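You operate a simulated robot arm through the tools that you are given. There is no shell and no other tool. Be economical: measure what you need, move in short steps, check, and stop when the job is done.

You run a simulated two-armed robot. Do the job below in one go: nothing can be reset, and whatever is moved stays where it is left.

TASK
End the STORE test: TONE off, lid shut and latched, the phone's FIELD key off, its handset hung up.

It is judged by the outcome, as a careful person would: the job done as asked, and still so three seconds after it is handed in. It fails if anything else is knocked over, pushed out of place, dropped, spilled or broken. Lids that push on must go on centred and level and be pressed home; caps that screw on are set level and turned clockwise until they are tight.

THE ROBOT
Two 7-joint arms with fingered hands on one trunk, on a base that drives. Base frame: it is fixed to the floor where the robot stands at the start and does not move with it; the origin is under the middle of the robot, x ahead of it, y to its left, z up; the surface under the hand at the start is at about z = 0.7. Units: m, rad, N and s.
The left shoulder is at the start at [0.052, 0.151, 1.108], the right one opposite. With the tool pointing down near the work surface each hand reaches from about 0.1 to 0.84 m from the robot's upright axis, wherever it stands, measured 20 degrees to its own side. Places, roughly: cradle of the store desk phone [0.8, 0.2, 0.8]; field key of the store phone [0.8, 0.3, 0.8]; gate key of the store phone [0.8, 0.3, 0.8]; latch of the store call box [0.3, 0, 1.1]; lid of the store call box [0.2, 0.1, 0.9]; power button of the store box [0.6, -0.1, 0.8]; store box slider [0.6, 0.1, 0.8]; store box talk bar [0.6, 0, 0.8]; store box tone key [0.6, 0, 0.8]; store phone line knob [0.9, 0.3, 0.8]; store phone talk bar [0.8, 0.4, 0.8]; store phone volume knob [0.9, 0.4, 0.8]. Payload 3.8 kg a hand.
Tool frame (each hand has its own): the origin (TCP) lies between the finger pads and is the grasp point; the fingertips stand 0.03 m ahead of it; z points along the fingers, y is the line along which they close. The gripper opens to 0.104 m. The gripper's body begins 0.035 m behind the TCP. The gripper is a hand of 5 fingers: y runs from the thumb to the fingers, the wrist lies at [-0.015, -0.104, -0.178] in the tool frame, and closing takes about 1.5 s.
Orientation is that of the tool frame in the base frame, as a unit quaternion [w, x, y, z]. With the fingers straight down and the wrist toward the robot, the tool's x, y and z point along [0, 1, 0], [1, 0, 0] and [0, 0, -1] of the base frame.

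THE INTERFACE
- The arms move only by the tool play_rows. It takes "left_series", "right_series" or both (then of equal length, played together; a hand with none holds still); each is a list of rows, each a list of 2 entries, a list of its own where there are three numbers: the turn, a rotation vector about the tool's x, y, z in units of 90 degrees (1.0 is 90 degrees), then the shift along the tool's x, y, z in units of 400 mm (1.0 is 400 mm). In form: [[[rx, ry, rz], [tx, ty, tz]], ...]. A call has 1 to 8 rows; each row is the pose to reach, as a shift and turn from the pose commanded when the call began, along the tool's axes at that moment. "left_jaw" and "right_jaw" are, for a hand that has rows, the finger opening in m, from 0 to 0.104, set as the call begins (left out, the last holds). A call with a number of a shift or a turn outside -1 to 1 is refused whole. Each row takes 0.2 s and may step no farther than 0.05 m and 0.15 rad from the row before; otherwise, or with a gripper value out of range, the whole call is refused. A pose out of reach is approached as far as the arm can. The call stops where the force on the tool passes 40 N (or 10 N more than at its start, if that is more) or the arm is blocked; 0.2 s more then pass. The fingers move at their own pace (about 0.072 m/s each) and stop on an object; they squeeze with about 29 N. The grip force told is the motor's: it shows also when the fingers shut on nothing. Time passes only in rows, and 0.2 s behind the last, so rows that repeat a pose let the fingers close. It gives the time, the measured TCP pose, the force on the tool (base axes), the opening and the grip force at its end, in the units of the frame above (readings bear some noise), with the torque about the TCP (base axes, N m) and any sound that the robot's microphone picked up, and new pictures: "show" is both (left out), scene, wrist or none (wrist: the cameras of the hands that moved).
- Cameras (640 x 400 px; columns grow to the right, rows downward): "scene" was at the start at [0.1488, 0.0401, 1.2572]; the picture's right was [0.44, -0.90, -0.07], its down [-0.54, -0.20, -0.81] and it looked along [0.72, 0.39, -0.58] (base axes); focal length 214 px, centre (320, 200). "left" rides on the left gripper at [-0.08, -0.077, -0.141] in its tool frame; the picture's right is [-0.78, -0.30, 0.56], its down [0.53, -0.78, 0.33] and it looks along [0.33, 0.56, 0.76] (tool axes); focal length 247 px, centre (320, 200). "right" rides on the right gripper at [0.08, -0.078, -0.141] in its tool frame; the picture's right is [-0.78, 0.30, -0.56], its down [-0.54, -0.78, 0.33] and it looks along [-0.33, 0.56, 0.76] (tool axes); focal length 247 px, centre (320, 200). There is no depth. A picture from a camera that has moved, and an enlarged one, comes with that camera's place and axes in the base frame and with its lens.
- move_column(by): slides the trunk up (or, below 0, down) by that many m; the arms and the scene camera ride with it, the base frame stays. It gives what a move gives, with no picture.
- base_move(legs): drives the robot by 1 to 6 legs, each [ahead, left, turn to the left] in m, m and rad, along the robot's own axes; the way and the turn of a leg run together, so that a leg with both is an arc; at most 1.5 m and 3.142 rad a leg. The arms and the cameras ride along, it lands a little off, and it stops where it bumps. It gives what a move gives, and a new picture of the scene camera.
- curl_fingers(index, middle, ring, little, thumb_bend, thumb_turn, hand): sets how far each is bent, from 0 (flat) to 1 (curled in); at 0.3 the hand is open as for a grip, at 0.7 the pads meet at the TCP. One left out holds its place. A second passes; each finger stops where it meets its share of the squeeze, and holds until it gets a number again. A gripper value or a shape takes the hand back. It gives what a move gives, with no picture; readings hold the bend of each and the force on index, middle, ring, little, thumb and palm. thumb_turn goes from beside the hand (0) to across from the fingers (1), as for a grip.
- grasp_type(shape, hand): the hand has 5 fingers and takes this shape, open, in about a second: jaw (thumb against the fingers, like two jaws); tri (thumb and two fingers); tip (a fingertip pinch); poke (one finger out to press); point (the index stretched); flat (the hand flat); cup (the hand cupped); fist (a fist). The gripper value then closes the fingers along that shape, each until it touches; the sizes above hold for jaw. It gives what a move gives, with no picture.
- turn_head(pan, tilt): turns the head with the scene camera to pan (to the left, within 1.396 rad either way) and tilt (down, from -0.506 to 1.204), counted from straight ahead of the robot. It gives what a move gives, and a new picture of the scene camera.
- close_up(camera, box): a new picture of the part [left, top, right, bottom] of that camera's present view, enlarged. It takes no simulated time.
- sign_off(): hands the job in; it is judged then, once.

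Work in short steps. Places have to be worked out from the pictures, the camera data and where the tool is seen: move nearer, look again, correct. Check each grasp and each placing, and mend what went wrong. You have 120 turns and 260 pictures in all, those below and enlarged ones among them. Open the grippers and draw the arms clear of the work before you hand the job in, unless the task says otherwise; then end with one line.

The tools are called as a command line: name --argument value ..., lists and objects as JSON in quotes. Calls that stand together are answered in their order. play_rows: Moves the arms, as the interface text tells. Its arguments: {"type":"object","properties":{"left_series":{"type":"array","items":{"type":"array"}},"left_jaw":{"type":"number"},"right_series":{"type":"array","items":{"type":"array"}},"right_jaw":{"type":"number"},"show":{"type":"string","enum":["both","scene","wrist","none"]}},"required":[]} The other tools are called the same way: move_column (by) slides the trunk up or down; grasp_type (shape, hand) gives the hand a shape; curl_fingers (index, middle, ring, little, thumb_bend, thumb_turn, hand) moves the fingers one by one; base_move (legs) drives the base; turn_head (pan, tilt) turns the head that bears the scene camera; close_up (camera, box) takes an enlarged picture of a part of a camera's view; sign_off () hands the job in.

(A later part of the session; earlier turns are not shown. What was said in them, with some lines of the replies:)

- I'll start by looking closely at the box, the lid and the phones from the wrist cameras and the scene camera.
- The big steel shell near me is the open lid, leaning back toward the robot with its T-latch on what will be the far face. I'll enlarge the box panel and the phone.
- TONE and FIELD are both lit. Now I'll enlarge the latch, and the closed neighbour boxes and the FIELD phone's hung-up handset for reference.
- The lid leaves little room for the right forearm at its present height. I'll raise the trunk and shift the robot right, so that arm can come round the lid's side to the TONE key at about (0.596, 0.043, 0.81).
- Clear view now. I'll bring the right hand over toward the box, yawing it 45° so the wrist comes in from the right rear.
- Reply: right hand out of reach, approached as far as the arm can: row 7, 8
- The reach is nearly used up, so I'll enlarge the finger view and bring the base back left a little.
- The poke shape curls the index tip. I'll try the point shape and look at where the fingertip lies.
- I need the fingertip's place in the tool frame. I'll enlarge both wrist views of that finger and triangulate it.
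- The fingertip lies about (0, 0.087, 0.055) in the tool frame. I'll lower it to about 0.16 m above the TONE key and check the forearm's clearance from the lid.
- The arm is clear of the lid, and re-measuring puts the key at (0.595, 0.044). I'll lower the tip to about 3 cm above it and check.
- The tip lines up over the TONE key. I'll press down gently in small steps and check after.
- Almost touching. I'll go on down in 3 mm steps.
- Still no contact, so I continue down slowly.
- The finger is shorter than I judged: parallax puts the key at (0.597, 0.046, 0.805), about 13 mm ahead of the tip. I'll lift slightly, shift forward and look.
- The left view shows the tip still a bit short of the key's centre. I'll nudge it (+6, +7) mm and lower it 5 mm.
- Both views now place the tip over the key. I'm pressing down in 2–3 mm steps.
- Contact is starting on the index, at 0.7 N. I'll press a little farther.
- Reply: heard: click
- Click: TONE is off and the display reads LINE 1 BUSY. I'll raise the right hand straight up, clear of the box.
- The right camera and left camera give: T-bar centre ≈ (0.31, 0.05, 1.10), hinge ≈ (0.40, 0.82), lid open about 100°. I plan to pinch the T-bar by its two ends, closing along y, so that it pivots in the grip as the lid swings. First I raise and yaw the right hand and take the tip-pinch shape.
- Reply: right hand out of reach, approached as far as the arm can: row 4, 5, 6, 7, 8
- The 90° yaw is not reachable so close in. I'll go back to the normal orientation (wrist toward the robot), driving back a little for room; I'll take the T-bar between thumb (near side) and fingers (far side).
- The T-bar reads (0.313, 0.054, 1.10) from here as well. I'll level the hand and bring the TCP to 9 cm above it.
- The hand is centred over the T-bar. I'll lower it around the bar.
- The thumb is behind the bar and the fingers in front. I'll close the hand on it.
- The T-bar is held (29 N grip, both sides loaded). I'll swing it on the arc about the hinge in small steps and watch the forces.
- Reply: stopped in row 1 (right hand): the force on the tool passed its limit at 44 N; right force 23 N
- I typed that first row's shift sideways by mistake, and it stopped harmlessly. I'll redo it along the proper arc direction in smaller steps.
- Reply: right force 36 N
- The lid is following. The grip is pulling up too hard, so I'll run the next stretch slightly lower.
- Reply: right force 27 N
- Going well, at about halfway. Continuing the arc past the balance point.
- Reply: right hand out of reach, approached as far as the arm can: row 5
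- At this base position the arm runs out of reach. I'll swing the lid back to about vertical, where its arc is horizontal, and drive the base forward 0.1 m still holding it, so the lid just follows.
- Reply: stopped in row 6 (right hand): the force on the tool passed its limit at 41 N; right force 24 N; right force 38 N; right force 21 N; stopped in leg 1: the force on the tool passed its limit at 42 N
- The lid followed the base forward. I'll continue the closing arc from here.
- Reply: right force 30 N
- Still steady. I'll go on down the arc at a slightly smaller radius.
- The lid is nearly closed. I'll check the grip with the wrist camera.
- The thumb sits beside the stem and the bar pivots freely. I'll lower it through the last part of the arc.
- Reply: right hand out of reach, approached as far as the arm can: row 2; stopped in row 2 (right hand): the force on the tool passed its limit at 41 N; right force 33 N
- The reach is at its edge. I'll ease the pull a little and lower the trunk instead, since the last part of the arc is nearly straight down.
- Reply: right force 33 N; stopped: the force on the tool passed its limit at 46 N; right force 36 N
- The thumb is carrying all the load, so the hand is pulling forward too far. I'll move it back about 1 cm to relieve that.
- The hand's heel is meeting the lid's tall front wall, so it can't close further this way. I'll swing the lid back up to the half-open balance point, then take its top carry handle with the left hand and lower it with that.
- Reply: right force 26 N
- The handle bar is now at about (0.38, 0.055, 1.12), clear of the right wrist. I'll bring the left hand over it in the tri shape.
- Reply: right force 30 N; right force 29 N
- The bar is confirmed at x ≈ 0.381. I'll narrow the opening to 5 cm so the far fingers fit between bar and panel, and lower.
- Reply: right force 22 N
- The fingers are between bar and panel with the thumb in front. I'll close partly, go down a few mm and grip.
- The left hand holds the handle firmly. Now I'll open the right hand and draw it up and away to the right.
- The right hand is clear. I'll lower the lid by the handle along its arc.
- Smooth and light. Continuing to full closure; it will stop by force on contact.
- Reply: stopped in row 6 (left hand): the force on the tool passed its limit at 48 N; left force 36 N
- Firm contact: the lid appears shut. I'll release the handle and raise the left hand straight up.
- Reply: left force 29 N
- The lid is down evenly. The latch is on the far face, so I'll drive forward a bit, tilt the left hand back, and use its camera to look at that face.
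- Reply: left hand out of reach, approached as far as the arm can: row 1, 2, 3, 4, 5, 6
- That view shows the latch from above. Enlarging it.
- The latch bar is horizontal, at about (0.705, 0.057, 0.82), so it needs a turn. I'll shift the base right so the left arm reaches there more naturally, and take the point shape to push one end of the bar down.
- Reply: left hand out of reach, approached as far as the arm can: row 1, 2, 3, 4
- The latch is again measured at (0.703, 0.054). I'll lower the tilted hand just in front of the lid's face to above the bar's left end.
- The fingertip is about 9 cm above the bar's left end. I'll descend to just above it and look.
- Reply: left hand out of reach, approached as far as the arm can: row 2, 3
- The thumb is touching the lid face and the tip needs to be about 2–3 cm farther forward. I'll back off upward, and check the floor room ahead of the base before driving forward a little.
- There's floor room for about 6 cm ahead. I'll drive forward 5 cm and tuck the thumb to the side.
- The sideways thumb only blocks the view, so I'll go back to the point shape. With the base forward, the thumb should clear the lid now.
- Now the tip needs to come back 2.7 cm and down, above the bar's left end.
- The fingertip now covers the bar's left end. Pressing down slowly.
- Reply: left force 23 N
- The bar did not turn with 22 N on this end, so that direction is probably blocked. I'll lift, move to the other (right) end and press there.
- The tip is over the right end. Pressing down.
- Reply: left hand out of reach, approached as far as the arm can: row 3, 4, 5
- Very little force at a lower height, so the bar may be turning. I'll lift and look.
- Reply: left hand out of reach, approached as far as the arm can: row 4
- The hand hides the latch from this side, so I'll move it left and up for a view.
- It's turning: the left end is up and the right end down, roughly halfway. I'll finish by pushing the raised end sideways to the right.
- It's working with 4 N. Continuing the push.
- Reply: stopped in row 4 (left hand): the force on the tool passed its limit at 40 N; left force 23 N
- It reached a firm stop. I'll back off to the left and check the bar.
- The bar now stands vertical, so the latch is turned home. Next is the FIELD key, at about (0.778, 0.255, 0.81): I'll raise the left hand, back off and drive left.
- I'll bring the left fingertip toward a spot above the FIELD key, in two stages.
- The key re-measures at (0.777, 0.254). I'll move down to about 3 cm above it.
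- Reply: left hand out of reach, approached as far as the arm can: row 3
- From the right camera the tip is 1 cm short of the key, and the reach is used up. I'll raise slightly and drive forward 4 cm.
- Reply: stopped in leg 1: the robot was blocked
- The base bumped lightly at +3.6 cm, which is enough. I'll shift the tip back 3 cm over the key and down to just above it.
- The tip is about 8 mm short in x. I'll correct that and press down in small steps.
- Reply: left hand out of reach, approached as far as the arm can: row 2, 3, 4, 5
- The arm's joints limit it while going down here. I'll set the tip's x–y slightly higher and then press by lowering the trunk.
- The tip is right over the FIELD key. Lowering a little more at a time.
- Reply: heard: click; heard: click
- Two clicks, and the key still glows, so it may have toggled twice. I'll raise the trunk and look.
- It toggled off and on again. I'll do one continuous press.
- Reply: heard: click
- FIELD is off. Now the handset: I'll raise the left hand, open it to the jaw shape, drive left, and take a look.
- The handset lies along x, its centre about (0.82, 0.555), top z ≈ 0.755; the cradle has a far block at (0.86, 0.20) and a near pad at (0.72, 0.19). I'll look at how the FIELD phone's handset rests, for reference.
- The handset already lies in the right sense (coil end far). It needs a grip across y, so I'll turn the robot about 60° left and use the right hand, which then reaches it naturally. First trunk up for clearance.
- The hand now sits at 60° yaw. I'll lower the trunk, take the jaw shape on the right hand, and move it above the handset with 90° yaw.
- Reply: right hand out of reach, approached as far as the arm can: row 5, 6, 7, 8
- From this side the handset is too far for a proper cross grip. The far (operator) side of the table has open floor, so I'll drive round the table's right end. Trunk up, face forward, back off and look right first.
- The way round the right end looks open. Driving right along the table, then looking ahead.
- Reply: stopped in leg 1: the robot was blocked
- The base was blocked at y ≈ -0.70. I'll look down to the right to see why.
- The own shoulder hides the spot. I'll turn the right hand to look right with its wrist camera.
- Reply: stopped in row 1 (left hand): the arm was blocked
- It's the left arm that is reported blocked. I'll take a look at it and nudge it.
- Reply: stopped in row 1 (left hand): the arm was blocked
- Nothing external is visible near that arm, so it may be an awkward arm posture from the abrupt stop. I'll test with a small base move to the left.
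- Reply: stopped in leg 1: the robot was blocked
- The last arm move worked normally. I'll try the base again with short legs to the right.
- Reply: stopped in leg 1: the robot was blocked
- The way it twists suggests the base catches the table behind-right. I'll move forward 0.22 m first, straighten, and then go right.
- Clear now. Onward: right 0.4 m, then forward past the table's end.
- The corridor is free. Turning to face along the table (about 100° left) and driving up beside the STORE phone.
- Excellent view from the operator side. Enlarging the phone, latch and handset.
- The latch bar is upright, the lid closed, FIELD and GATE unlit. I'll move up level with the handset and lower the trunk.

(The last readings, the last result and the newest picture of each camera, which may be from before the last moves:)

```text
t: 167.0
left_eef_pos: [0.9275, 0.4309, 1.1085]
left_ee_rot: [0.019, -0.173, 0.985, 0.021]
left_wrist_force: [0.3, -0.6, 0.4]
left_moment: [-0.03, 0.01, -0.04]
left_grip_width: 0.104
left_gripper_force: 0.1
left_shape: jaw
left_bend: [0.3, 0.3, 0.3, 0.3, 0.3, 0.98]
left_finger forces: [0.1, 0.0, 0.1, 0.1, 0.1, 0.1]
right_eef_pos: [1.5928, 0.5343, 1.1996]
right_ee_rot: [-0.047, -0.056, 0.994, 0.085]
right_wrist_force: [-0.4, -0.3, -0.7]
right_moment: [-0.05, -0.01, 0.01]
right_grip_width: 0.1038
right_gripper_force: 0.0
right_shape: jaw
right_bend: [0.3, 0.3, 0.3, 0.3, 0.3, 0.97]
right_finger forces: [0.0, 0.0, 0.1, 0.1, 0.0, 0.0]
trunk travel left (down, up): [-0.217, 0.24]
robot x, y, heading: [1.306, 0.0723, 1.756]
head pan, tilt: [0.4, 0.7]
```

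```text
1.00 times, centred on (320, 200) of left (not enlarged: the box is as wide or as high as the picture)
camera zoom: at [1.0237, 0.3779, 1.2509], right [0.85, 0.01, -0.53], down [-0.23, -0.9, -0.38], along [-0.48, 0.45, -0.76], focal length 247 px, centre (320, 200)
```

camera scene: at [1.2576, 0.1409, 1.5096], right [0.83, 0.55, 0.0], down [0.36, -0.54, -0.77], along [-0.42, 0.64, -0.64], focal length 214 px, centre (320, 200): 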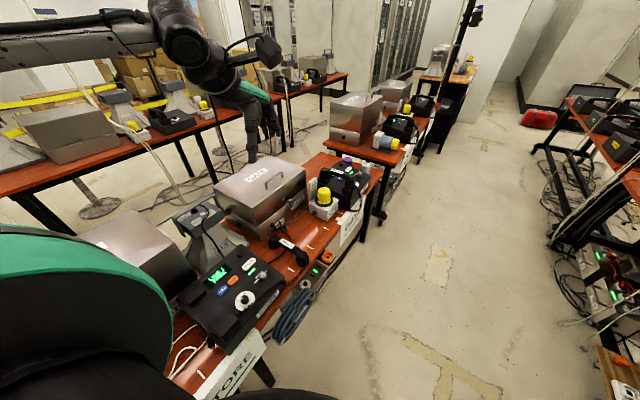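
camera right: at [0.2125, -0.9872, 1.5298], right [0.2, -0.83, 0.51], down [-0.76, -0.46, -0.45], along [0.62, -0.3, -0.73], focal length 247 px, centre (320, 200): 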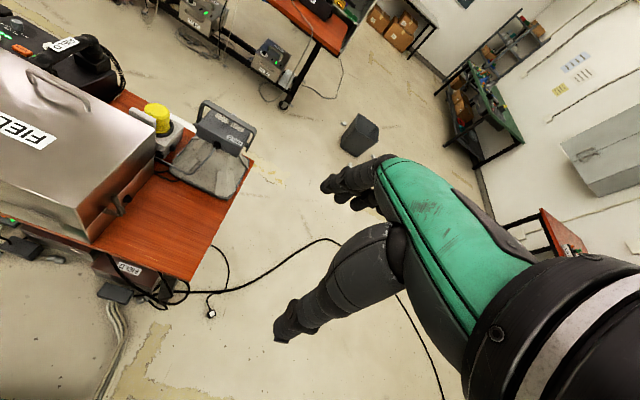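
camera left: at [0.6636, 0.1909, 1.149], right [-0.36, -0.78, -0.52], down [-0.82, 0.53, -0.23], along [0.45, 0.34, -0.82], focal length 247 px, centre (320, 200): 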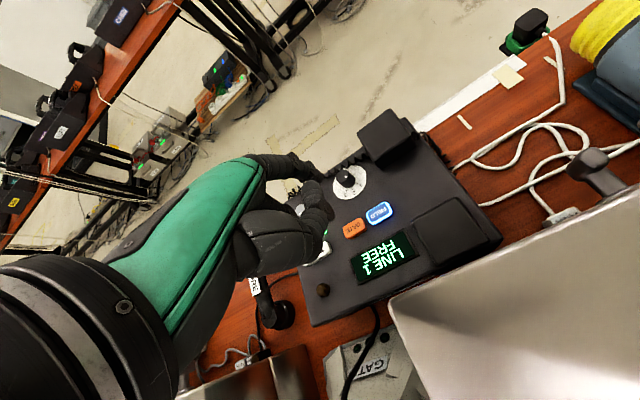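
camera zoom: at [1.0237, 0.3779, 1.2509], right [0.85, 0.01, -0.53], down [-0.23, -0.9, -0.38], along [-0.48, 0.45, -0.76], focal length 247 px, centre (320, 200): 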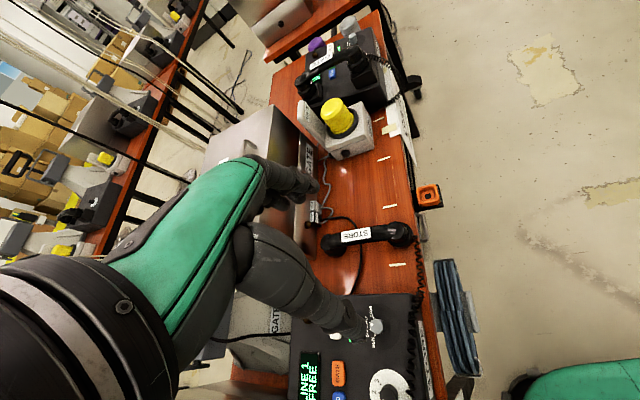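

The handset centre is (0.814, 0.553). I'll bring the left hand above it with its closing axis along y.

play_rows --left_series '[[[0, 0, 0.03], [0.03, 0.055, 0.085]], [[0, 0, 0.06], [0.06, 0.11, 0.17]], [[0, 0, 0.1], [0.09, 0.165, 0.255]], [[0, 0, 0.13], [0.12, 0.22, 0.34]], [[0, 0, 0.16], [0.145, 0.275, 0.425]], [[0, 0, 0.19], [0.17, 0.325, 0.51]], [[0, 0, 0.222], [0.188, 0.362, 0.58]]]' --show "both"

close_up --camera "left" --box '[220, 120, 440, 320]'

```text
t: 168.6
left_eef_pos: [0.8166, 0.5519, 0.8768]
left_ee_rot: [0.014, 0.002, 1.0, 0.022]
left_wrist_force: [-0.6, -0.8, 0.6]
left_moment: [-0.02, 0.0, -0.01]
left_grip_width: 0.1037
left_gripper_force: 0.1
left_shape: jaw
left_bend: [0.3, 0.3, 0.3, 0.3, 0.3, 0.98]
left_finger forces: [0.1, 0.1, 0.1, 0.1, 0.0, 0.0]
right_eef_pos: [1.5932, 0.5354, 1.1989]
right_ee_rot: [-0.048, -0.056, 0.994, 0.085]
right_wrist_force: [0.3, 0.1, 0.3]
right_moment: [-0.01, 0.01, -0.01]
right_grip_width: 0.1041
right_gripper_force: 0.0
right_shape: jaw
right_bend: [0.3, 0.3, 0.3, 0.3, 0.3, 0.97]
right_finger forces: [0.1, 0.0, 0.0, 0.1, 0.0, 0.0]
trunk travel left (down, up): [-0.217, 0.24]
robot x, y, heading: [1.3111, 0.0719, 1.756]
head pan, tilt: [0.4, 0.7]
camera scene: at [1.2457, 0.2073, 1.2682], right [0.83, 0.55, -0.06], down [0.38, -0.64, -0.67], along [-0.4, 0.53, -0.74], focal length 214 px, centre (320, 200)
camera left: at [0.8904, 0.4681, 1.0178], right [0.79, -0.27, -0.55], down [-0.53, -0.76, -0.38], along [-0.31, 0.59, -0.74], focal length 247 px, centre (320, 200)
```

scene: 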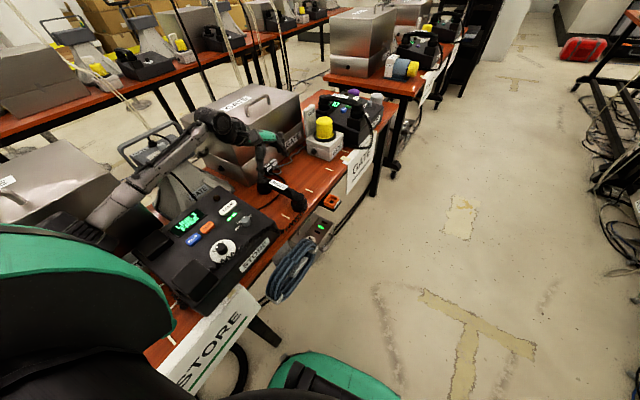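
left: 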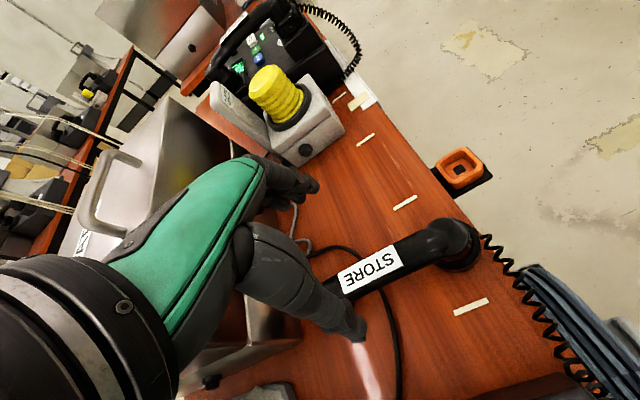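

```text
2.00 times, centred on (330, 220) of left
camera zoom: at [0.8904, 0.4681, 1.0178], right [0.79, -0.27, -0.55], down [-0.53, -0.76, -0.38], along [-0.31, 0.59, -0.74], focal length 494 px, centre (300, 160)
```

zoom: 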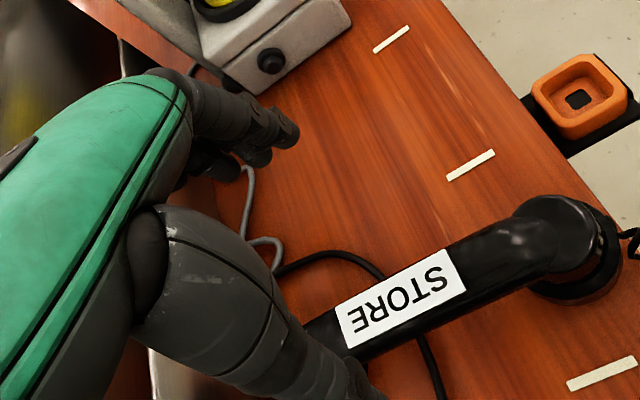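

The alignment is right. I'll lower around the middle of the handset.

play_rows --left_series '[[[0, 0, 0], [0.01, 0.0125, 0.08]], [[0, 0, 0], [0.01, 0.0125, 0.16]], [[0, 0, 0], [0.01, 0.0125, 0.24]], [[0, 0, 0], [0.01, 0.0125, 0.29]], [[0, 0, 0], [0.01, 0.0125, 0.315]]]' --show "wrist"

close_up --camera "scene" --box '[200, 100, 360, 230]'

```text
t: 169.8
left_eef_pos: [0.8143, 0.5631, 0.7503]
left_ee_rot: [0.015, 0.002, 1.0, 0.023]
left_wrist_force: [-0.7, 0.8, 0.4]
left_moment: [0.04, 0.03, -0.03]
left_grip_width: 0.1038
left_gripper_force: 0.1
left_shape: jaw
left_bend: [0.3, 0.3, 0.3, 0.3, 0.3, 0.98]
left_finger forces: [0.0, 0.1, 0.0, 0.1, 0.1, 0.1]
right_eef_pos: [1.5944, 0.5351, 1.1989]
right_ee_rot: [-0.047, -0.056, 0.994, 0.087]
right_wrist_force: [0.4, -0.7, -0.3]
right_moment: [-0.02, 0.04, -0.03]
right_grip_width: 0.1039
right_gripper_force: 0.1
right_shape: jaw
right_bend: [0.3, 0.3, 0.3, 0.3, 0.3, 0.97]
right_finger forces: [0.0, 0.1, 0.1, 0.0, 0.0, 0.1]
trunk travel left (down, up): [-0.217, 0.24]
robot x, y, heading: [1.307, 0.0714, 1.757]
head pan, tilt: [0.4, 0.7]
camera left: at [0.8895, 0.4786, 0.8923], right [0.79, -0.27, -0.55], down [-0.53, -0.76, -0.38], along [-0.31, 0.59, -0.74], focal length 247 px, centre (320, 200)
```

left: 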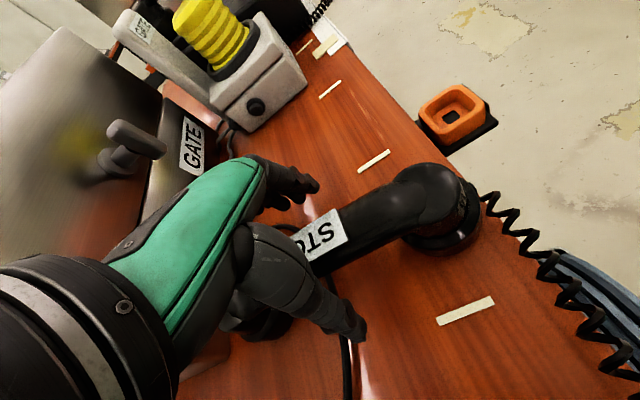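

```text
3.08 times, centred on (280, 165) of scene
camera zoom: at [1.2462, 0.2066, 1.2684], right [0.83, 0.55, -0.06], down [0.38, -0.64, -0.67], along [-0.4, 0.53, -0.74], focal length 660 px, centre (443, 308)
```

zoom: 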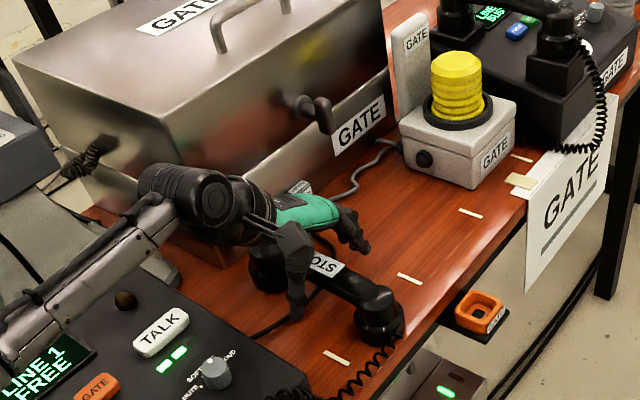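

Also seen: the closed GATE box's latch bar is upright too, which confirms the latched position. Closing on the handset.

play_rows --left_series '[[[0, 0, 0], [0, 0, 0]], [[0, 0, 0], [0, 0, 0]], [[0, 0, 0], [0, 0, 0]], [[0, 0, 0], [0, 0, 0]], [[0, 0, 0], [0, 0, 0]], [[0, 0, 0], [0, 0, 0]], [[0, 0, 0], [0, 0, 0]]]' --left_jaw 0.0 --show "wrist"

```text
t: 171.4
left_eef_pos: [0.8135, 0.5616, 0.7508]
left_ee_rot: [0.015, 0.002, 1.0, 0.023]
left_wrist_force: [0.1, 0.4, -2.0]
left_moment: [0.04, -0.04, -0.02]
left_grip_width: 0.0193
left_gripper_force: 29.3
left_shape: jaw
left_bend: [0.7, 0.7, 0.7, 0.69, 0.76, 1.0]
left_finger forces: [20.6, 4.4, 2.7, 1.8, 25.2, 0.0]
right_eef_pos: [1.5926, 0.5363, 1.1981]
right_ee_rot: [-0.048, -0.056, 0.994, 0.086]
right_wrist_force: [-1.1, -0.2, 0.6]
right_moment: [0.02, 0.0, -0.03]
right_grip_width: 0.1038
right_gripper_force: 0.0
right_shape: jaw
right_bend: [0.3, 0.3, 0.3, 0.3, 0.3, 0.97]
right_finger forces: [0.0, 0.0, 0.0, 0.0, 0.0, 0.0]
trunk travel left (down, up): [-0.217, 0.24]
robot x, y, heading: [1.3041, 0.0703, 1.761]
head pan, tilt: [0.4, 0.7]
camera left: at [0.8894, 0.4788, 0.8922], right [0.79, -0.27, -0.55], down [-0.53, -0.76, -0.38], along [-0.31, 0.59, -0.74], focal length 247 px, centre (320, 200)
```

left: 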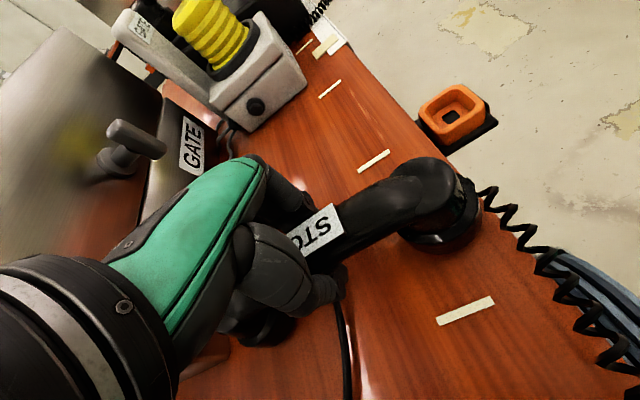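

Held firmly by thumb and all four fingers. Lifting it straight up.

play_rows --left_series '[[[0, 0, 0], [0, 0, -0.05]], [[0, 0, 0], [0, 0, -0.13]], [[0, 0, 0], [0, 0, -0.22]], [[0, 0, 0], [0, 0, -0.31]], [[0, 0, 0], [0, 0, -0.4]], [[0, 0, 0], [0, 0, -0.48]]]' --show "scene"

base_move --legs '[[-0.35, 0.068, 0]]'

close_up --camera "left" --box '[0, 0, 640, 400]'

```text
t: 172.8
left_eef_pos: [0.8103, 0.5543, 0.9441]
left_ee_rot: [0.015, 0.002, 1.0, 0.023]
left_wrist_force: [-0.6, 1.6, -2.3]
left_moment: [0.02, 0.01, 0.0]
left_grip_width: 0.0189
left_gripper_force: 29.3
left_shape: jaw
left_bend: [0.7, 0.7, 0.7, 0.69, 0.76, 1.0]
left_finger forces: [20.5, 4.6, 2.7, 1.9, 25.5, 0.0]
right_eef_pos: [1.5932, 0.5355, 1.1998]
right_ee_rot: [-0.047, -0.056, 0.994, 0.086]
right_wrist_force: [0.3, -0.4, 0.5]
right_moment: [-0.01, 0.02, 0.0]
right_grip_width: 0.1039
right_gripper_force: 0.0
right_shape: jaw
right_bend: [0.3, 0.3, 0.3, 0.3, 0.3, 0.97]
right_finger forces: [0.0, 0.0, 0.0, 0.0, 0.1, 0.0]
trunk travel left (down, up): [-0.217, 0.24]
robot x, y, heading: [1.3077, 0.0761, 1.758]
head pan, tilt: [0.4, 0.7]
camera scene: at [1.2462, 0.2067, 1.2684], right [0.83, 0.55, -0.06], down [0.38, -0.64, -0.67], along [-0.4, 0.53, -0.74], focal length 214 px, centre (320, 200)
```

scene: 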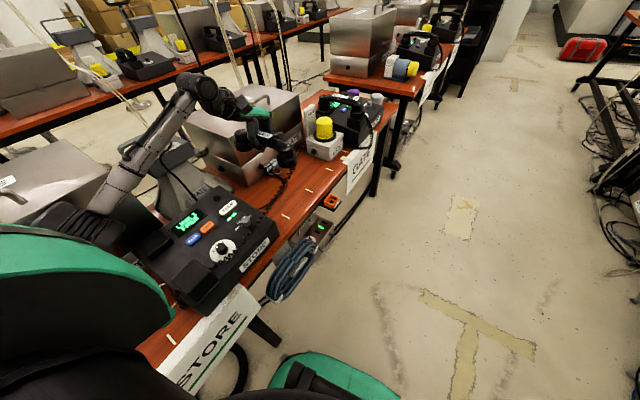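

```text
t: 175.1
left_eef_pos: [0.8079, 0.2034, 0.9427]
left_ee_rot: [0.015, 0.005, 1.0, 0.023]
left_wrist_force: [0.8, -0.3, -2.1]
left_moment: [0.0, -0.01, 0.01]
left_grip_width: 0.0193
left_gripper_force: 29.0
left_shape: jaw
left_bend: [0.7, 0.7, 0.7, 0.69, 0.76, 1.0]
left_finger forces: [20.4, 4.6, 2.7, 1.6, 25.5, 0.0]
right_eef_pos: [1.5898, 0.1781, 1.1988]
right_ee_rot: [-0.048, -0.053, 0.994, 0.085]
right_wrist_force: [0.0, 0.3, 0.0]
right_moment: [0.02, -0.03, 0.02]
right_grip_width: 0.1037
right_gripper_force: 0.1
right_shape: jaw
right_bend: [0.3, 0.3, 0.3, 0.3, 0.3, 0.97]
right_finger forces: [0.1, 0.0, 0.0, 0.0, 0.0, 0.1]
trunk travel left (down, up): [-0.217, 0.24]
robot x, y, heading: [1.3025, -0.2824, 1.751]
head pan, tilt: [0.4, 0.7]
camera scene: at [1.2415, -0.1469, 1.2682], right [0.84, 0.54, -0.06], down [0.37, -0.65, -0.67], along [-0.4, 0.54, -0.74], focal length 214 px, centre (320, 200)
```

scene: 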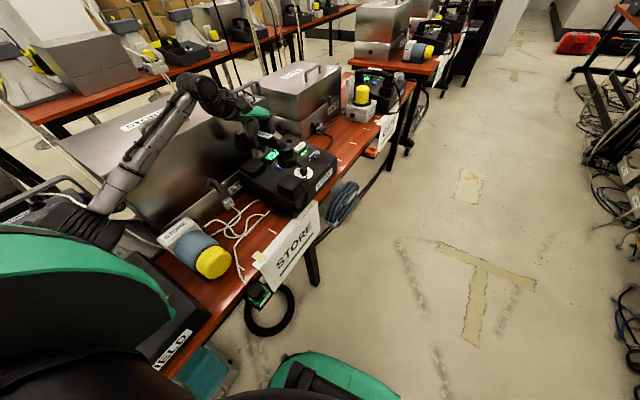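

```text
1.00 times, centred on (320, 200) of left (not enlarged: the box is as wide or as high as the picture)
camera zoom: at [0.8814, 0.1189, 1.0847], right [0.79, -0.28, -0.55], down [-0.53, -0.76, -0.38], along [-0.31, 0.59, -0.74], focal length 247 px, centre (320, 200)
```

zoom: 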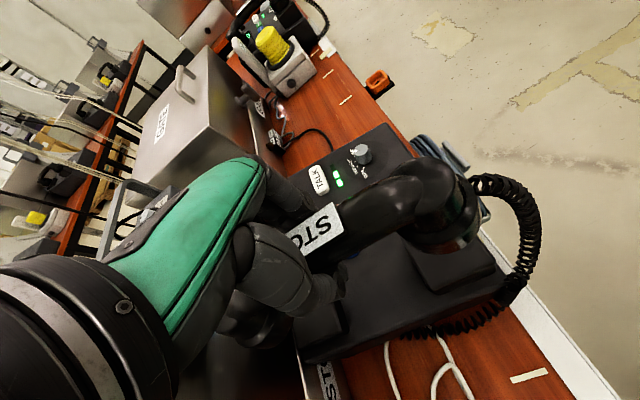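

The handset is above its phone. I'll enlarge both views to line the cups up with the two pads.

close_up --camera "scene" --box '[210, 100, 360, 220]'

close_up --camera "left" --box '[200, 130, 540, 380]'

close_up --camera "right" --box '[0, 0, 640, 400]'

```text
3.33 times, centred on (285, 160) of scene
camera zoom: at [1.2415, -0.1469, 1.2682], right [0.84, 0.54, -0.06], down [0.37, -0.65, -0.67], along [-0.4, 0.54, -0.74], focal length 715 px, centre (437, 333)
```

zoom: 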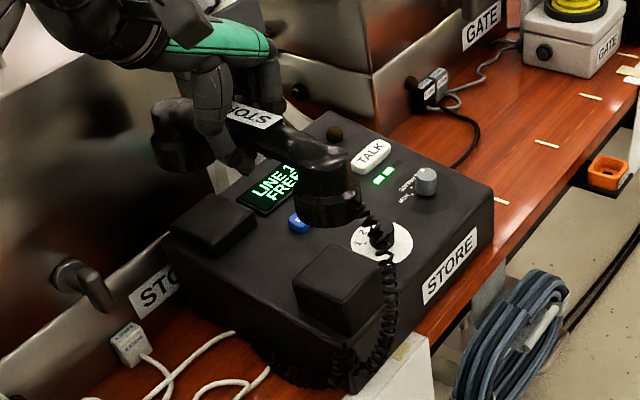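

```text
1.60 times, centred on (370, 255) of left
camera zoom: at [0.8814, 0.1189, 1.0847], right [0.79, -0.28, -0.55], down [-0.53, -0.76, -0.38], along [-0.31, 0.59, -0.74], focal length 395 px, centre (240, 112)
```

zoom: 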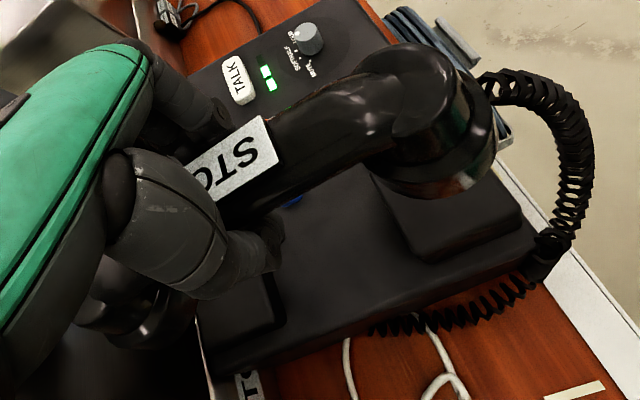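

```text
1.00 times, centred on (320, 200) of right (not enlarged: the box is as wide or as high as the picture)
camera zoom: at [1.5348, 0.0716, 1.3301], right [0.8, 0.29, 0.53], down [0.57, -0.65, -0.51], along [0.2, 0.71, -0.68], focal length 247 px, centre (320, 200)
```

zoom: 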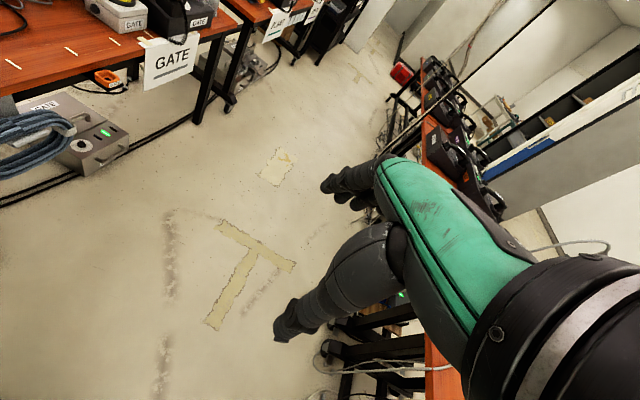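

Cups and pads agree to within about 8 mm. I'll shift 8 mm toward the box, lower to just above the pads, and look.

play_rows --left_series '[[[0, 0, 0], [0.02, 0, 0.04]], [[0, 0, 0], [0.02, 0, 0.08]], [[0, 0, 0], [0.02, 0, 0.12]], [[0, 0, 0], [0.02, 0, 0.14]]]' --show "none"

close_up --camera "scene" --box '[230, 130, 330, 210]'

close_up --camera "left" --box '[200, 130, 540, 380]'

```text
t: 176.1
left_eef_pos: [0.8015, 0.2062, 0.8868]
left_ee_rot: [0.015, 0.004, 1.0, 0.022]
left_wrist_force: [0.0, -0.1, -2.6]
left_moment: [0.01, -0.05, 0.0]
left_grip_width: 0.0191
left_gripper_force: 29.3
left_shape: jaw
left_bend: [0.7, 0.7, 0.7, 0.69, 0.76, 1.0]
left_finger forces: [20.5, 4.6, 2.6, 1.7, 25.8, 0.0]
right_eef_pos: [1.5905, 0.1792, 1.1977]
right_ee_rot: [-0.048, -0.053, 0.994, 0.086]
right_wrist_force: [0.3, -1.0, 0.5]
right_moment: [0.03, 0.02, 0.0]
right_grip_width: 0.1039
right_gripper_force: 0.1
right_shape: jaw
right_bend: [0.3, 0.3, 0.3, 0.3, 0.3, 0.97]
right_finger forces: [0.0, 0.0, 0.0, 0.0, 0.1, 0.0]
trunk travel left (down, up): [-0.217, 0.24]
robot x, y, heading: [1.3012, -0.2816, 1.753]
head pan, tilt: [0.4, 0.7]
```

```text
5.00 times, centred on (280, 170) of scene
camera zoom: at [1.2415, -0.1469, 1.2683], right [0.84, 0.54, -0.06], down [0.37, -0.65, -0.67], along [-0.4, 0.54, -0.74], focal length 1072 px, centre (520, 350)
```

zoom: 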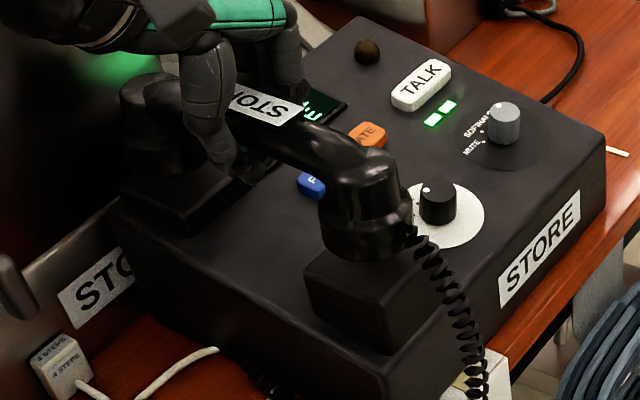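

```text
1.60 times, centred on (370, 255) of left
camera zoom: at [0.8746, 0.1214, 1.0279], right [0.79, -0.28, -0.55], down [-0.53, -0.76, -0.38], along [-0.31, 0.59, -0.75], focal length 395 px, centre (240, 112)
```

zoom: 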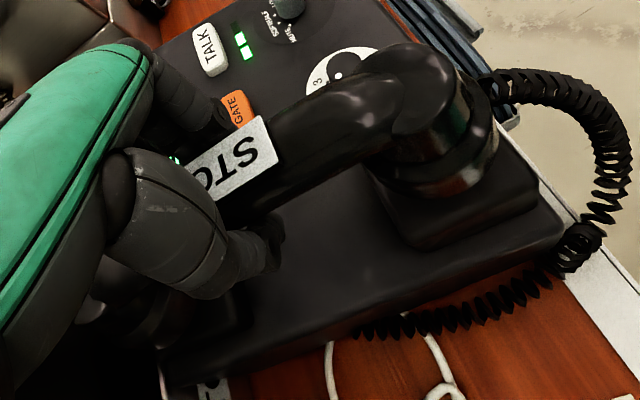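

Nearly there; I judge it about 8 mm too far left (+y). I'll correct this and lower slowly till contact.

play_rows --left_series '[[[0, 0, 0], [0, -0.02, 0.0]], [[0, 0, 0], [0, -0.02, 0.012]], [[0, 0, 0], [0, -0.02, 0.024]], [[0, 0, 0], [0, -0.02, 0.034]]]' --show "none"

close_up --camera "scene" --box '[230, 130, 330, 210]'

close_up --camera "left" --box '[200, 130, 540, 380]'

```text
t: 177.1
left_eef_pos: [0.7999, 0.1986, 0.8731]
left_ee_rot: [0.016, 0.005, 1.0, 0.023]
left_wrist_force: [0.0, -0.5, -2.3]
left_moment: [0.07, -0.02, -0.02]
left_grip_width: 0.0192
left_gripper_force: 28.8
left_shape: jaw
left_bend: [0.7, 0.7, 0.7, 0.69, 0.76, 1.0]
left_finger forces: [20.3, 4.6, 2.8, 1.9, 25.9, 0.0]
right_eef_pos: [1.5906, 0.1789, 1.1997]
right_ee_rot: [-0.048, -0.052, 0.994, 0.084]
right_wrist_force: [-0.8, 0.6, -0.3]
right_moment: [0.0, -0.01, -0.01]
right_grip_width: 0.1039
right_gripper_force: 0.0
right_shape: jaw
right_bend: [0.3, 0.3, 0.3, 0.3, 0.3, 0.97]
right_finger forces: [0.0, 0.1, 0.0, 0.0, 0.0, 0.0]
trunk travel left (down, up): [-0.217, 0.24]
robot x, y, heading: [1.299, -0.2836, 1.751]
head pan, tilt: [0.4, 0.7]
```

```text
5.00 times, centred on (280, 170) of scene
camera zoom: at [1.2415, -0.1472, 1.2683], right [0.84, 0.54, -0.06], down [0.37, -0.65, -0.67], along [-0.4, 0.54, -0.74], focal length 1072 px, centre (520, 350)
```

zoom: 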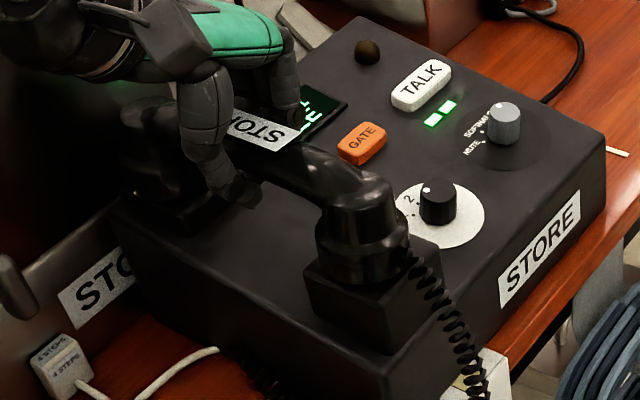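

```text
1.60 times, centred on (370, 255) of left
camera zoom: at [0.8747, 0.114, 1.0149], right [0.79, -0.28, -0.55], down [-0.53, -0.76, -0.38], along [-0.31, 0.59, -0.75], focal length 395 px, centre (240, 112)
```

zoom: 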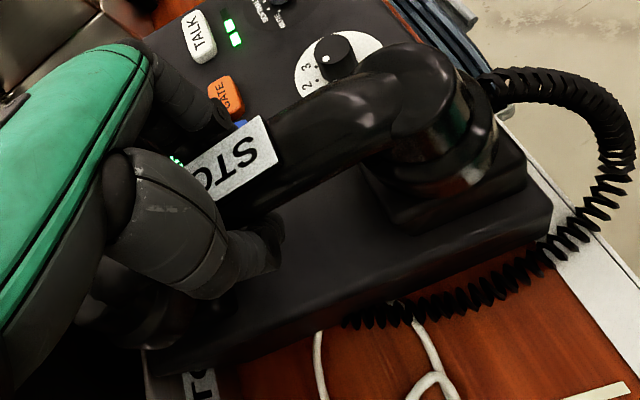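

Well centred in the scene view. I'll lower in 2–3 mm steps until the pads take the weight.

play_rows --left_series '[[[0, 0, 0], [0, 0, 0.007]], [[0, 0, 0], [0, 0, 0.014]], [[0, 0, 0], [0, 0, 0.02]], [[0, 0, 0], [0, 0, 0.026]]]' --show "none"

close_up --camera "scene" --box '[230, 130, 330, 210]'

```text
t: 178.1
left_eef_pos: [0.801, 0.1983, 0.8677]
left_ee_rot: [0.014, 0.003, 1.0, 0.026]
left_wrist_force: [-3.1, -2.7, 17.2]
left_moment: [-0.24, -0.04, 0.01]
left_grip_width: 0.0189
left_gripper_force: 29.1
left_shape: jaw
left_bend: [0.7, 0.7, 0.7, 0.7, 0.77, 1.0]
left_finger forces: [18.5, 2.5, 1.6, 1.2, 29.0, 0.0]
right_eef_pos: [1.5924, 0.1771, 1.1994]
right_ee_rot: [-0.047, -0.052, 0.994, 0.086]
right_wrist_force: [0.0, -0.4, -0.4]
right_moment: [0.01, 0.01, 0.02]
right_grip_width: 0.1039
right_gripper_force: 0.0
right_shape: jaw
right_bend: [0.3, 0.3, 0.3, 0.3, 0.3, 0.97]
right_finger forces: [0.0, 0.0, 0.1, 0.1, 0.0, 0.0]
trunk travel left (down, up): [-0.217, 0.24]
robot x, y, heading: [1.2991, -0.2867, 1.754]
head pan, tilt: [0.4, 0.7]
```

```text
5.00 times, centred on (280, 170) of scene
camera zoom: at [1.2433, -0.1499, 1.269], right [0.84, 0.54, -0.06], down [0.37, -0.64, -0.67], along [-0.4, 0.54, -0.74], focal length 1072 px, centre (520, 350)
```

zoom: 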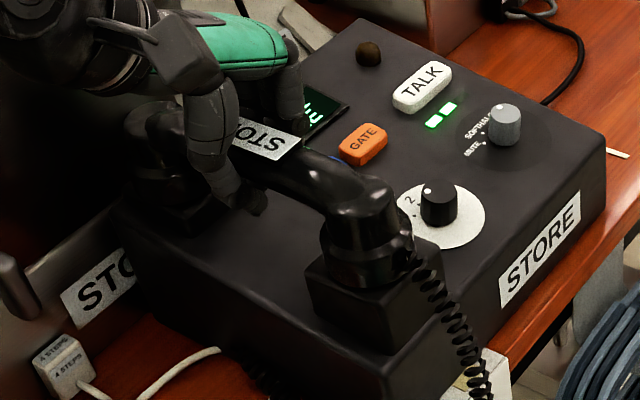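

Both cups touch evenly: 17 N, with almost no pitching moment. I'll ease the pressure and open the hand.

play_rows --left_series '[[[0, 0, 0], [0, 0, -0.006]], [[0, 0, 0], [0, 0, -0.006]]]' --show "none"

play_rows --left_series '[[[0, 0, 0], [0, -0.0, 0]], [[0, 0, 0], [0, 0, 0]], [[0, 0, 0], [0, 0, 0]], [[0, 0, 0], [0, 0, 0]], [[0, 0, 0], [0, 0, 0]]]' --left_jaw 0.09 --show "none"

close_up --camera "scene" --box '[230, 130, 330, 210]'

close_up --camera "left" --box '[200, 130, 540, 380]'

```text
t: 178.7
left_eef_pos: [0.8023, 0.1972, 0.8664]
left_ee_rot: [0.015, 0.005, 1.0, 0.024]
left_wrist_force: [-4.6, -1.1, 15.8]
left_moment: [-0.19, -0.04, 0.06]
left_grip_width: 0.0188
left_gripper_force: 28.5
left_shape: jaw
left_bend: [0.7, 0.7, 0.7, 0.7, 0.78, 1.0]
left_finger forces: [19.5, 2.7, 1.9, 1.3, 28.6, 0.0]
right_eef_pos: [1.5921, 0.1786, 1.1991]
right_ee_rot: [-0.048, -0.053, 0.994, 0.087]
right_wrist_force: [0.4, -0.2, -0.3]
right_moment: [-0.02, -0.01, 0.02]
right_grip_width: 0.104
right_gripper_force: 0.0
right_shape: jaw
right_bend: [0.3, 0.3, 0.3, 0.3, 0.3, 0.97]
right_finger forces: [0.0, 0.0, 0.1, 0.1, 0.0, 0.0]
trunk travel left (down, up): [-0.217, 0.24]
robot x, y, heading: [1.301, -0.2843, 1.753]
head pan, tilt: [0.4, 0.7]
```

```text
t: 179.9
left_eef_pos: [0.8018, 0.1996, 0.8656]
left_ee_rot: [0.015, 0.005, 1.0, 0.022]
left_wrist_force: [-0.6, -0.4, 0.3]
left_moment: [-0.04, 0.01, 0.05]
left_grip_width: 0.0898
left_gripper_force: 0.1
left_shape: jaw
left_bend: [0.28, 0.33, 0.31, 0.32, 0.42, 0.98]
left_finger forces: [0.0, 0.0, 0.0, 0.1, 0.0, 0.1]
right_eef_pos: [1.5909, 0.1791, 1.1988]
right_ee_rot: [-0.048, -0.052, 0.994, 0.085]
right_wrist_force: [1.0, 0.0, -0.2]
right_moment: [-0.02, 0.01, 0.01]
right_grip_width: 0.104
right_gripper_force: 0.1
right_shape: jaw
right_bend: [0.3, 0.3, 0.3, 0.3, 0.3, 0.97]
right_finger forces: [0.1, 0.0, 0.0, 0.0, 0.1, 0.0]
trunk travel left (down, up): [-0.217, 0.24]
robot x, y, heading: [1.2983, -0.2828, 1.753]
head pan, tilt: [0.4, 0.7]
```

```text
5.00 times, centred on (280, 170) of scene
camera zoom: at [1.2419, -0.1475, 1.2684], right [0.84, 0.54, -0.06], down [0.37, -0.65, -0.67], along [-0.4, 0.54, -0.74], focal length 1072 px, centre (520, 350)
```

zoom: 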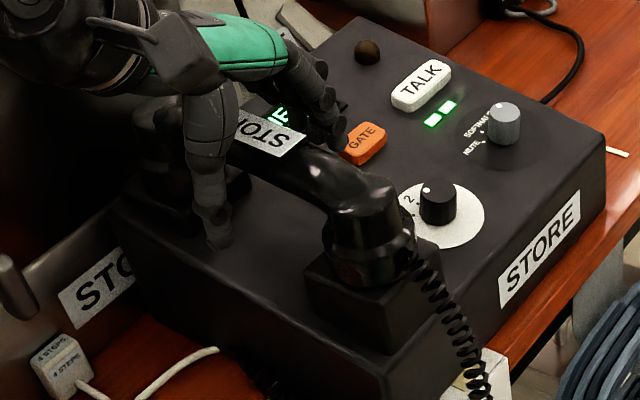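

```text
1.60 times, centred on (370, 255) of left
camera zoom: at [0.8764, 0.1138, 1.0075], right [0.79, -0.28, -0.55], down [-0.53, -0.76, -0.38], along [-0.31, 0.59, -0.74], focal length 395 px, centre (240, 112)
```

zoom: 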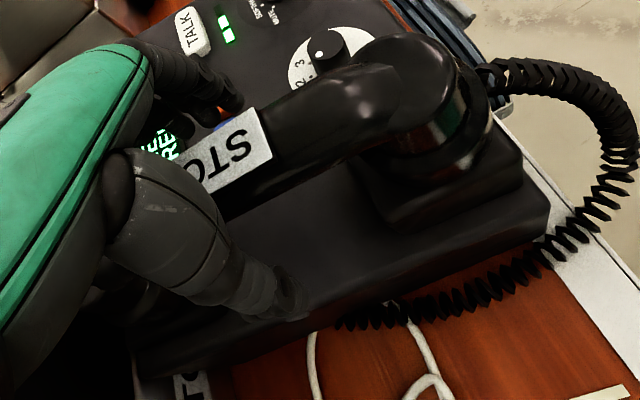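

The handset rests on both pads. Raising the hand straight up and checking.

play_rows --left_series '[[[0, 0, 0], [0, 0, -0.05]], [[0, 0, 0], [0, 0, -0.13]], [[0, 0, 0], [0, 0, -0.23]], [[0, 0, 0], [0, 0, -0.33]], [[0, 0, 0], [0, 0, -0.45]], [[0, 0, 0], [0.0, -0.1, -0.5]], [[0, 0, 0], [0, -0.2, -0.53]], [[0, 0, 0], [0, -0.3, -0.55]]]' --show "none"

close_up --camera "scene" --box '[200, 110, 340, 220]'

close_up --camera "left" --box '[200, 100, 480, 330]'

```text
t: 181.7
left_eef_pos: [0.7929, 0.0667, 1.0802]
left_ee_rot: [0.015, 0.005, 1.0, 0.023]
left_wrist_force: [0.3, 0.3, 1.2]
left_moment: [0.02, 0.01, 0.0]
left_grip_width: 0.0898
left_gripper_force: 0.1
left_shape: jaw
left_bend: [0.27, 0.33, 0.31, 0.32, 0.42, 0.98]
left_finger forces: [0.0, 0.0, 0.0, 0.1, 0.0, 0.0]
right_eef_pos: [1.5909, 0.1788, 1.199]
right_ee_rot: [-0.048, -0.052, 0.994, 0.086]
right_wrist_force: [0.0, -0.6, 0.4]
right_moment: [-0.03, 0.0, 0.01]
right_grip_width: 0.1039
right_gripper_force: 0.1
right_shape: jaw
right_bend: [0.3, 0.3, 0.3, 0.3, 0.3, 0.97]
right_finger forces: [0.0, 0.1, 0.1, 0.0, 0.0, 0.1]
trunk travel left (down, up): [-0.217, 0.24]
robot x, y, heading: [1.302, -0.2786, 1.751]
head pan, tilt: [0.4, 0.7]
```

```text
3.64 times, centred on (270, 165) of scene
camera zoom: at [1.2421, -0.1478, 1.2684], right [0.84, 0.54, -0.06], down [0.37, -0.65, -0.67], along [-0.4, 0.54, -0.74], focal length 780 px, centre (502, 327)
```

zoom: 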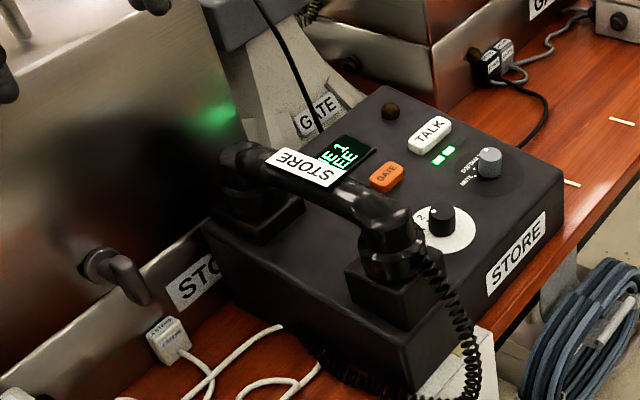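

```text
1.74 times, centred on (340, 215) of left
camera zoom: at [0.8676, -0.0173, 1.2211], right [0.79, -0.28, -0.55], down [-0.53, -0.75, -0.38], along [-0.31, 0.59, -0.74], focal length 430 px, centre (285, 174)
```

zoom: 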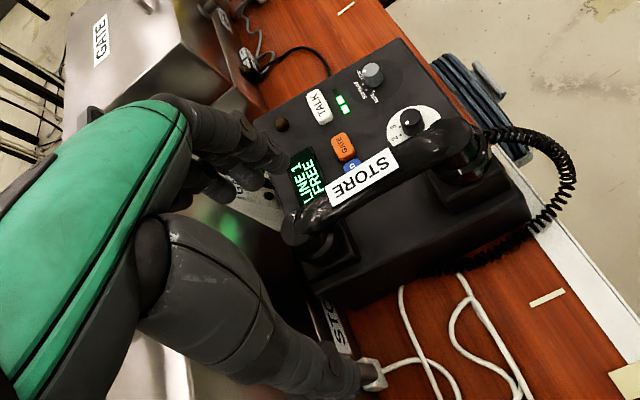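

The handset is hung up properly. A last look at the latch, the lid seam and the key lights.

close_up --camera "scene" --box '[130, 120, 280, 240]'

turn_head --pan 0.75 --tilt 0.6

```text
3.33 times, centred on (205, 180) of scene
camera zoom: at [1.2421, -0.1478, 1.2684], right [0.84, 0.54, -0.06], down [0.37, -0.65, -0.67], along [-0.4, 0.54, -0.74], focal length 715 px, centre (703, 267)
```

zoom: 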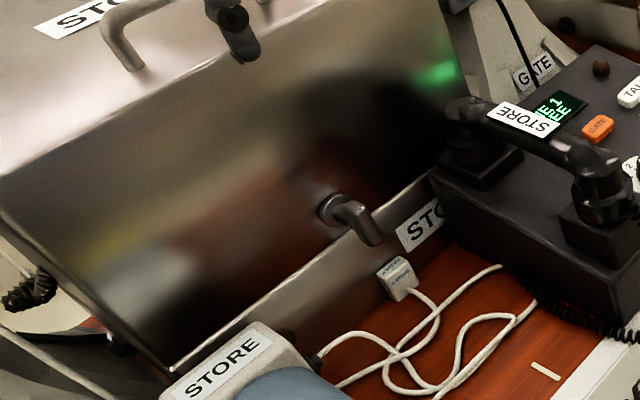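

```text
t: 182.6
left_eef_pos: [0.7925, 0.0674, 1.0804]
left_ee_rot: [0.015, 0.004, 1.0, 0.023]
left_wrist_force: [0.1, 0.1, 0.0]
left_moment: [0.02, 0.0, -0.02]
left_grip_width: 0.09
left_gripper_force: 0.1
left_shape: jaw
left_bend: [0.27, 0.33, 0.31, 0.32, 0.42, 0.98]
left_finger forces: [0.1, 0.1, 0.0, 0.0, 0.0, 0.0]
right_eef_pos: [1.5914, 0.1799, 1.1991]
right_ee_rot: [-0.048, -0.053, 0.994, 0.086]
right_wrist_force: [-0.8, 0.9, -0.7]
right_moment: [0.0, 0.02, 0.0]
right_grip_width: 0.104
right_gripper_force: 0.1
right_shape: jaw
right_bend: [0.3, 0.3, 0.3, 0.3, 0.3, 0.97]
right_finger forces: [0.1, 0.0, 0.1, 0.0, 0.0, 0.0]
trunk travel left (down, up): [-0.217, 0.24]
robot x, y, heading: [1.3, -0.2813, 1.757]
head pan, tilt: [0.75, 0.6]
camera scene: at [1.2172, -0.1641, 1.2789], right [0.6, 0.79, -0.1], down [0.47, -0.46, -0.75], along [-0.65, 0.4, -0.65], focal length 214 px, centre (320, 200)
```

scene: 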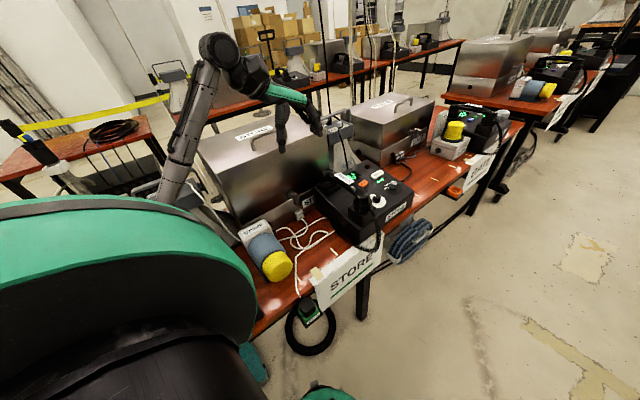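

All four states look right. I'll raise the trunk and back the arms away from the table.

move_column --by 0.2

base_move --legs '[[0, -0.3, 0]]'

close_up --camera "scene" --box '[160, 150, 400, 320]'

close_up --camera "left" --box '[200, 60, 480, 330]'

```text
t: 184.7
left_eef_pos: [0.7942, 0.069, 1.2802]
left_ee_rot: [0.015, 0.004, 1.0, 0.022]
left_wrist_force: [0.9, 0.2, -0.3]
left_moment: [0.01, 0.01, -0.05]
left_grip_width: 0.0899
left_gripper_force: 0.0
left_shape: jaw
left_bend: [0.27, 0.33, 0.31, 0.32, 0.42, 0.98]
left_finger forces: [0.1, 0.1, 0.1, 0.0, 0.0, 0.0]
right_eef_pos: [1.5898, 0.18, 1.3983]
right_ee_rot: [-0.048, -0.053, 0.994, 0.085]
right_wrist_force: [0.0, 0.9, -0.8]
right_moment: [0.01, 0.0, -0.02]
right_grip_width: 0.1041
right_gripper_force: 0.0
right_shape: jaw
right_bend: [0.3, 0.3, 0.3, 0.3, 0.3, 0.97]
right_finger forces: [0.1, 0.0, 0.0, 0.0, 0.0, 0.0]
trunk travel left (down, up): [-0.417, 0.04]
robot x, y, heading: [1.2988, -0.2827, 1.751]
head pan, tilt: [0.75, 0.6]
```

```text
t: 186.8
left_eef_pos: [1.0847, 0.1214, 1.2781]
left_ee_rot: [0.017, 0.006, 1.0, 0.023]
left_wrist_force: [-0.4, -0.4, 0.4]
left_moment: [0.0, -0.03, 0.0]
left_grip_width: 0.0898
left_gripper_force: 0.1
left_shape: jaw
left_bend: [0.27, 0.33, 0.31, 0.32, 0.42, 0.98]
left_finger forces: [0.0, 0.0, 0.0, 0.0, 0.1, 0.1]
right_eef_pos: [1.8814, 0.2306, 1.3992]
right_ee_rot: [-0.046, -0.053, 0.994, 0.086]
right_wrist_force: [-0.4, 0.3, -0.2]
right_moment: [0.0, -0.01, 0.01]
right_grip_width: 0.1039
right_gripper_force: 0.2
right_shape: jaw
right_bend: [0.3, 0.3, 0.3, 0.3, 0.3, 0.97]
right_finger forces: [0.1, 0.0, 0.1, 0.1, 0.0, 0.0]
trunk travel left (down, up): [-0.417, 0.04]
robot x, y, heading: [1.5909, -0.2293, 1.752]
head pan, tilt: [0.75, 0.6]
camera scene: at [1.518, -0.1738, 1.4978], right [0.6, 0.8, 0.0], down [0.46, -0.34, -0.82], along [-0.66, 0.49, -0.57], focal length 214 px, centre (320, 200)
```

scene: 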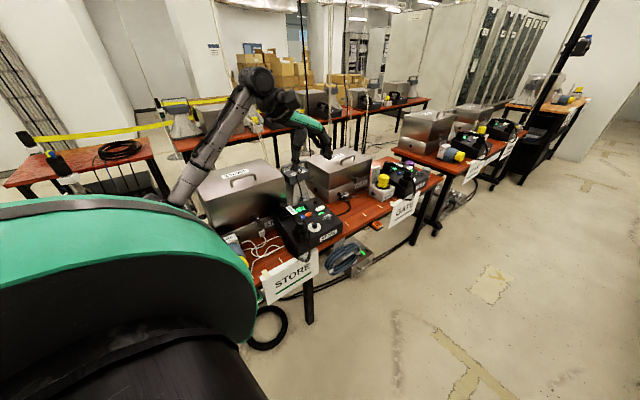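

```text
2.35 times, centred on (280, 235) of scene
camera zoom: at [1.518, -0.1738, 1.4978], right [0.6, 0.8, 0.0], down [0.46, -0.34, -0.82], along [-0.66, 0.49, -0.57], focal length 505 px, centre (414, 118)
```

zoom: 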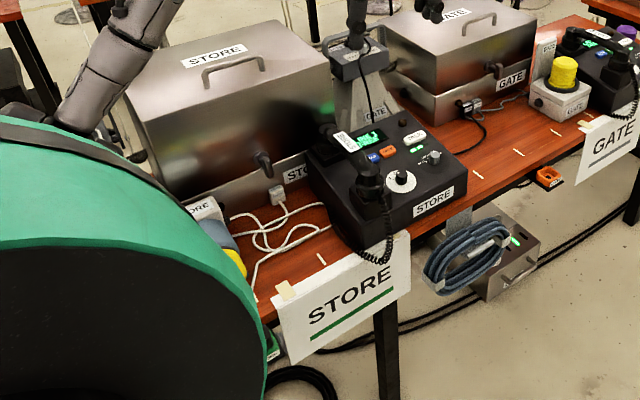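

```text
1.48 times, centred on (340, 195) of left
camera zoom: at [1.158, 0.0378, 1.4203], right [0.79, -0.28, -0.54], down [-0.53, -0.75, -0.39], along [-0.3, 0.59, -0.75], focal length 366 px, centre (290, 207)
```

zoom: 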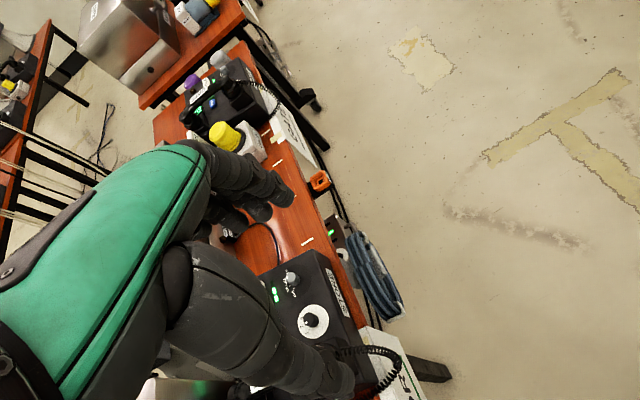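

Everything is in place: FIELD is dark, the handset is on its cradle, the lid is flush and the latch upright. The hands are open and clear, so I'm handing in.

sign_off

```text
The job is handed in.
```

The STORE test is ended and handed in: TONE is off, the lid is shut and latched, the phone's FIELD key is off, and its handset is hung up. The base bumped something on four moves: once in front of the STORE box, and three times on the way round, probably against the table behind. I saw nothing displaced in the later pictures.
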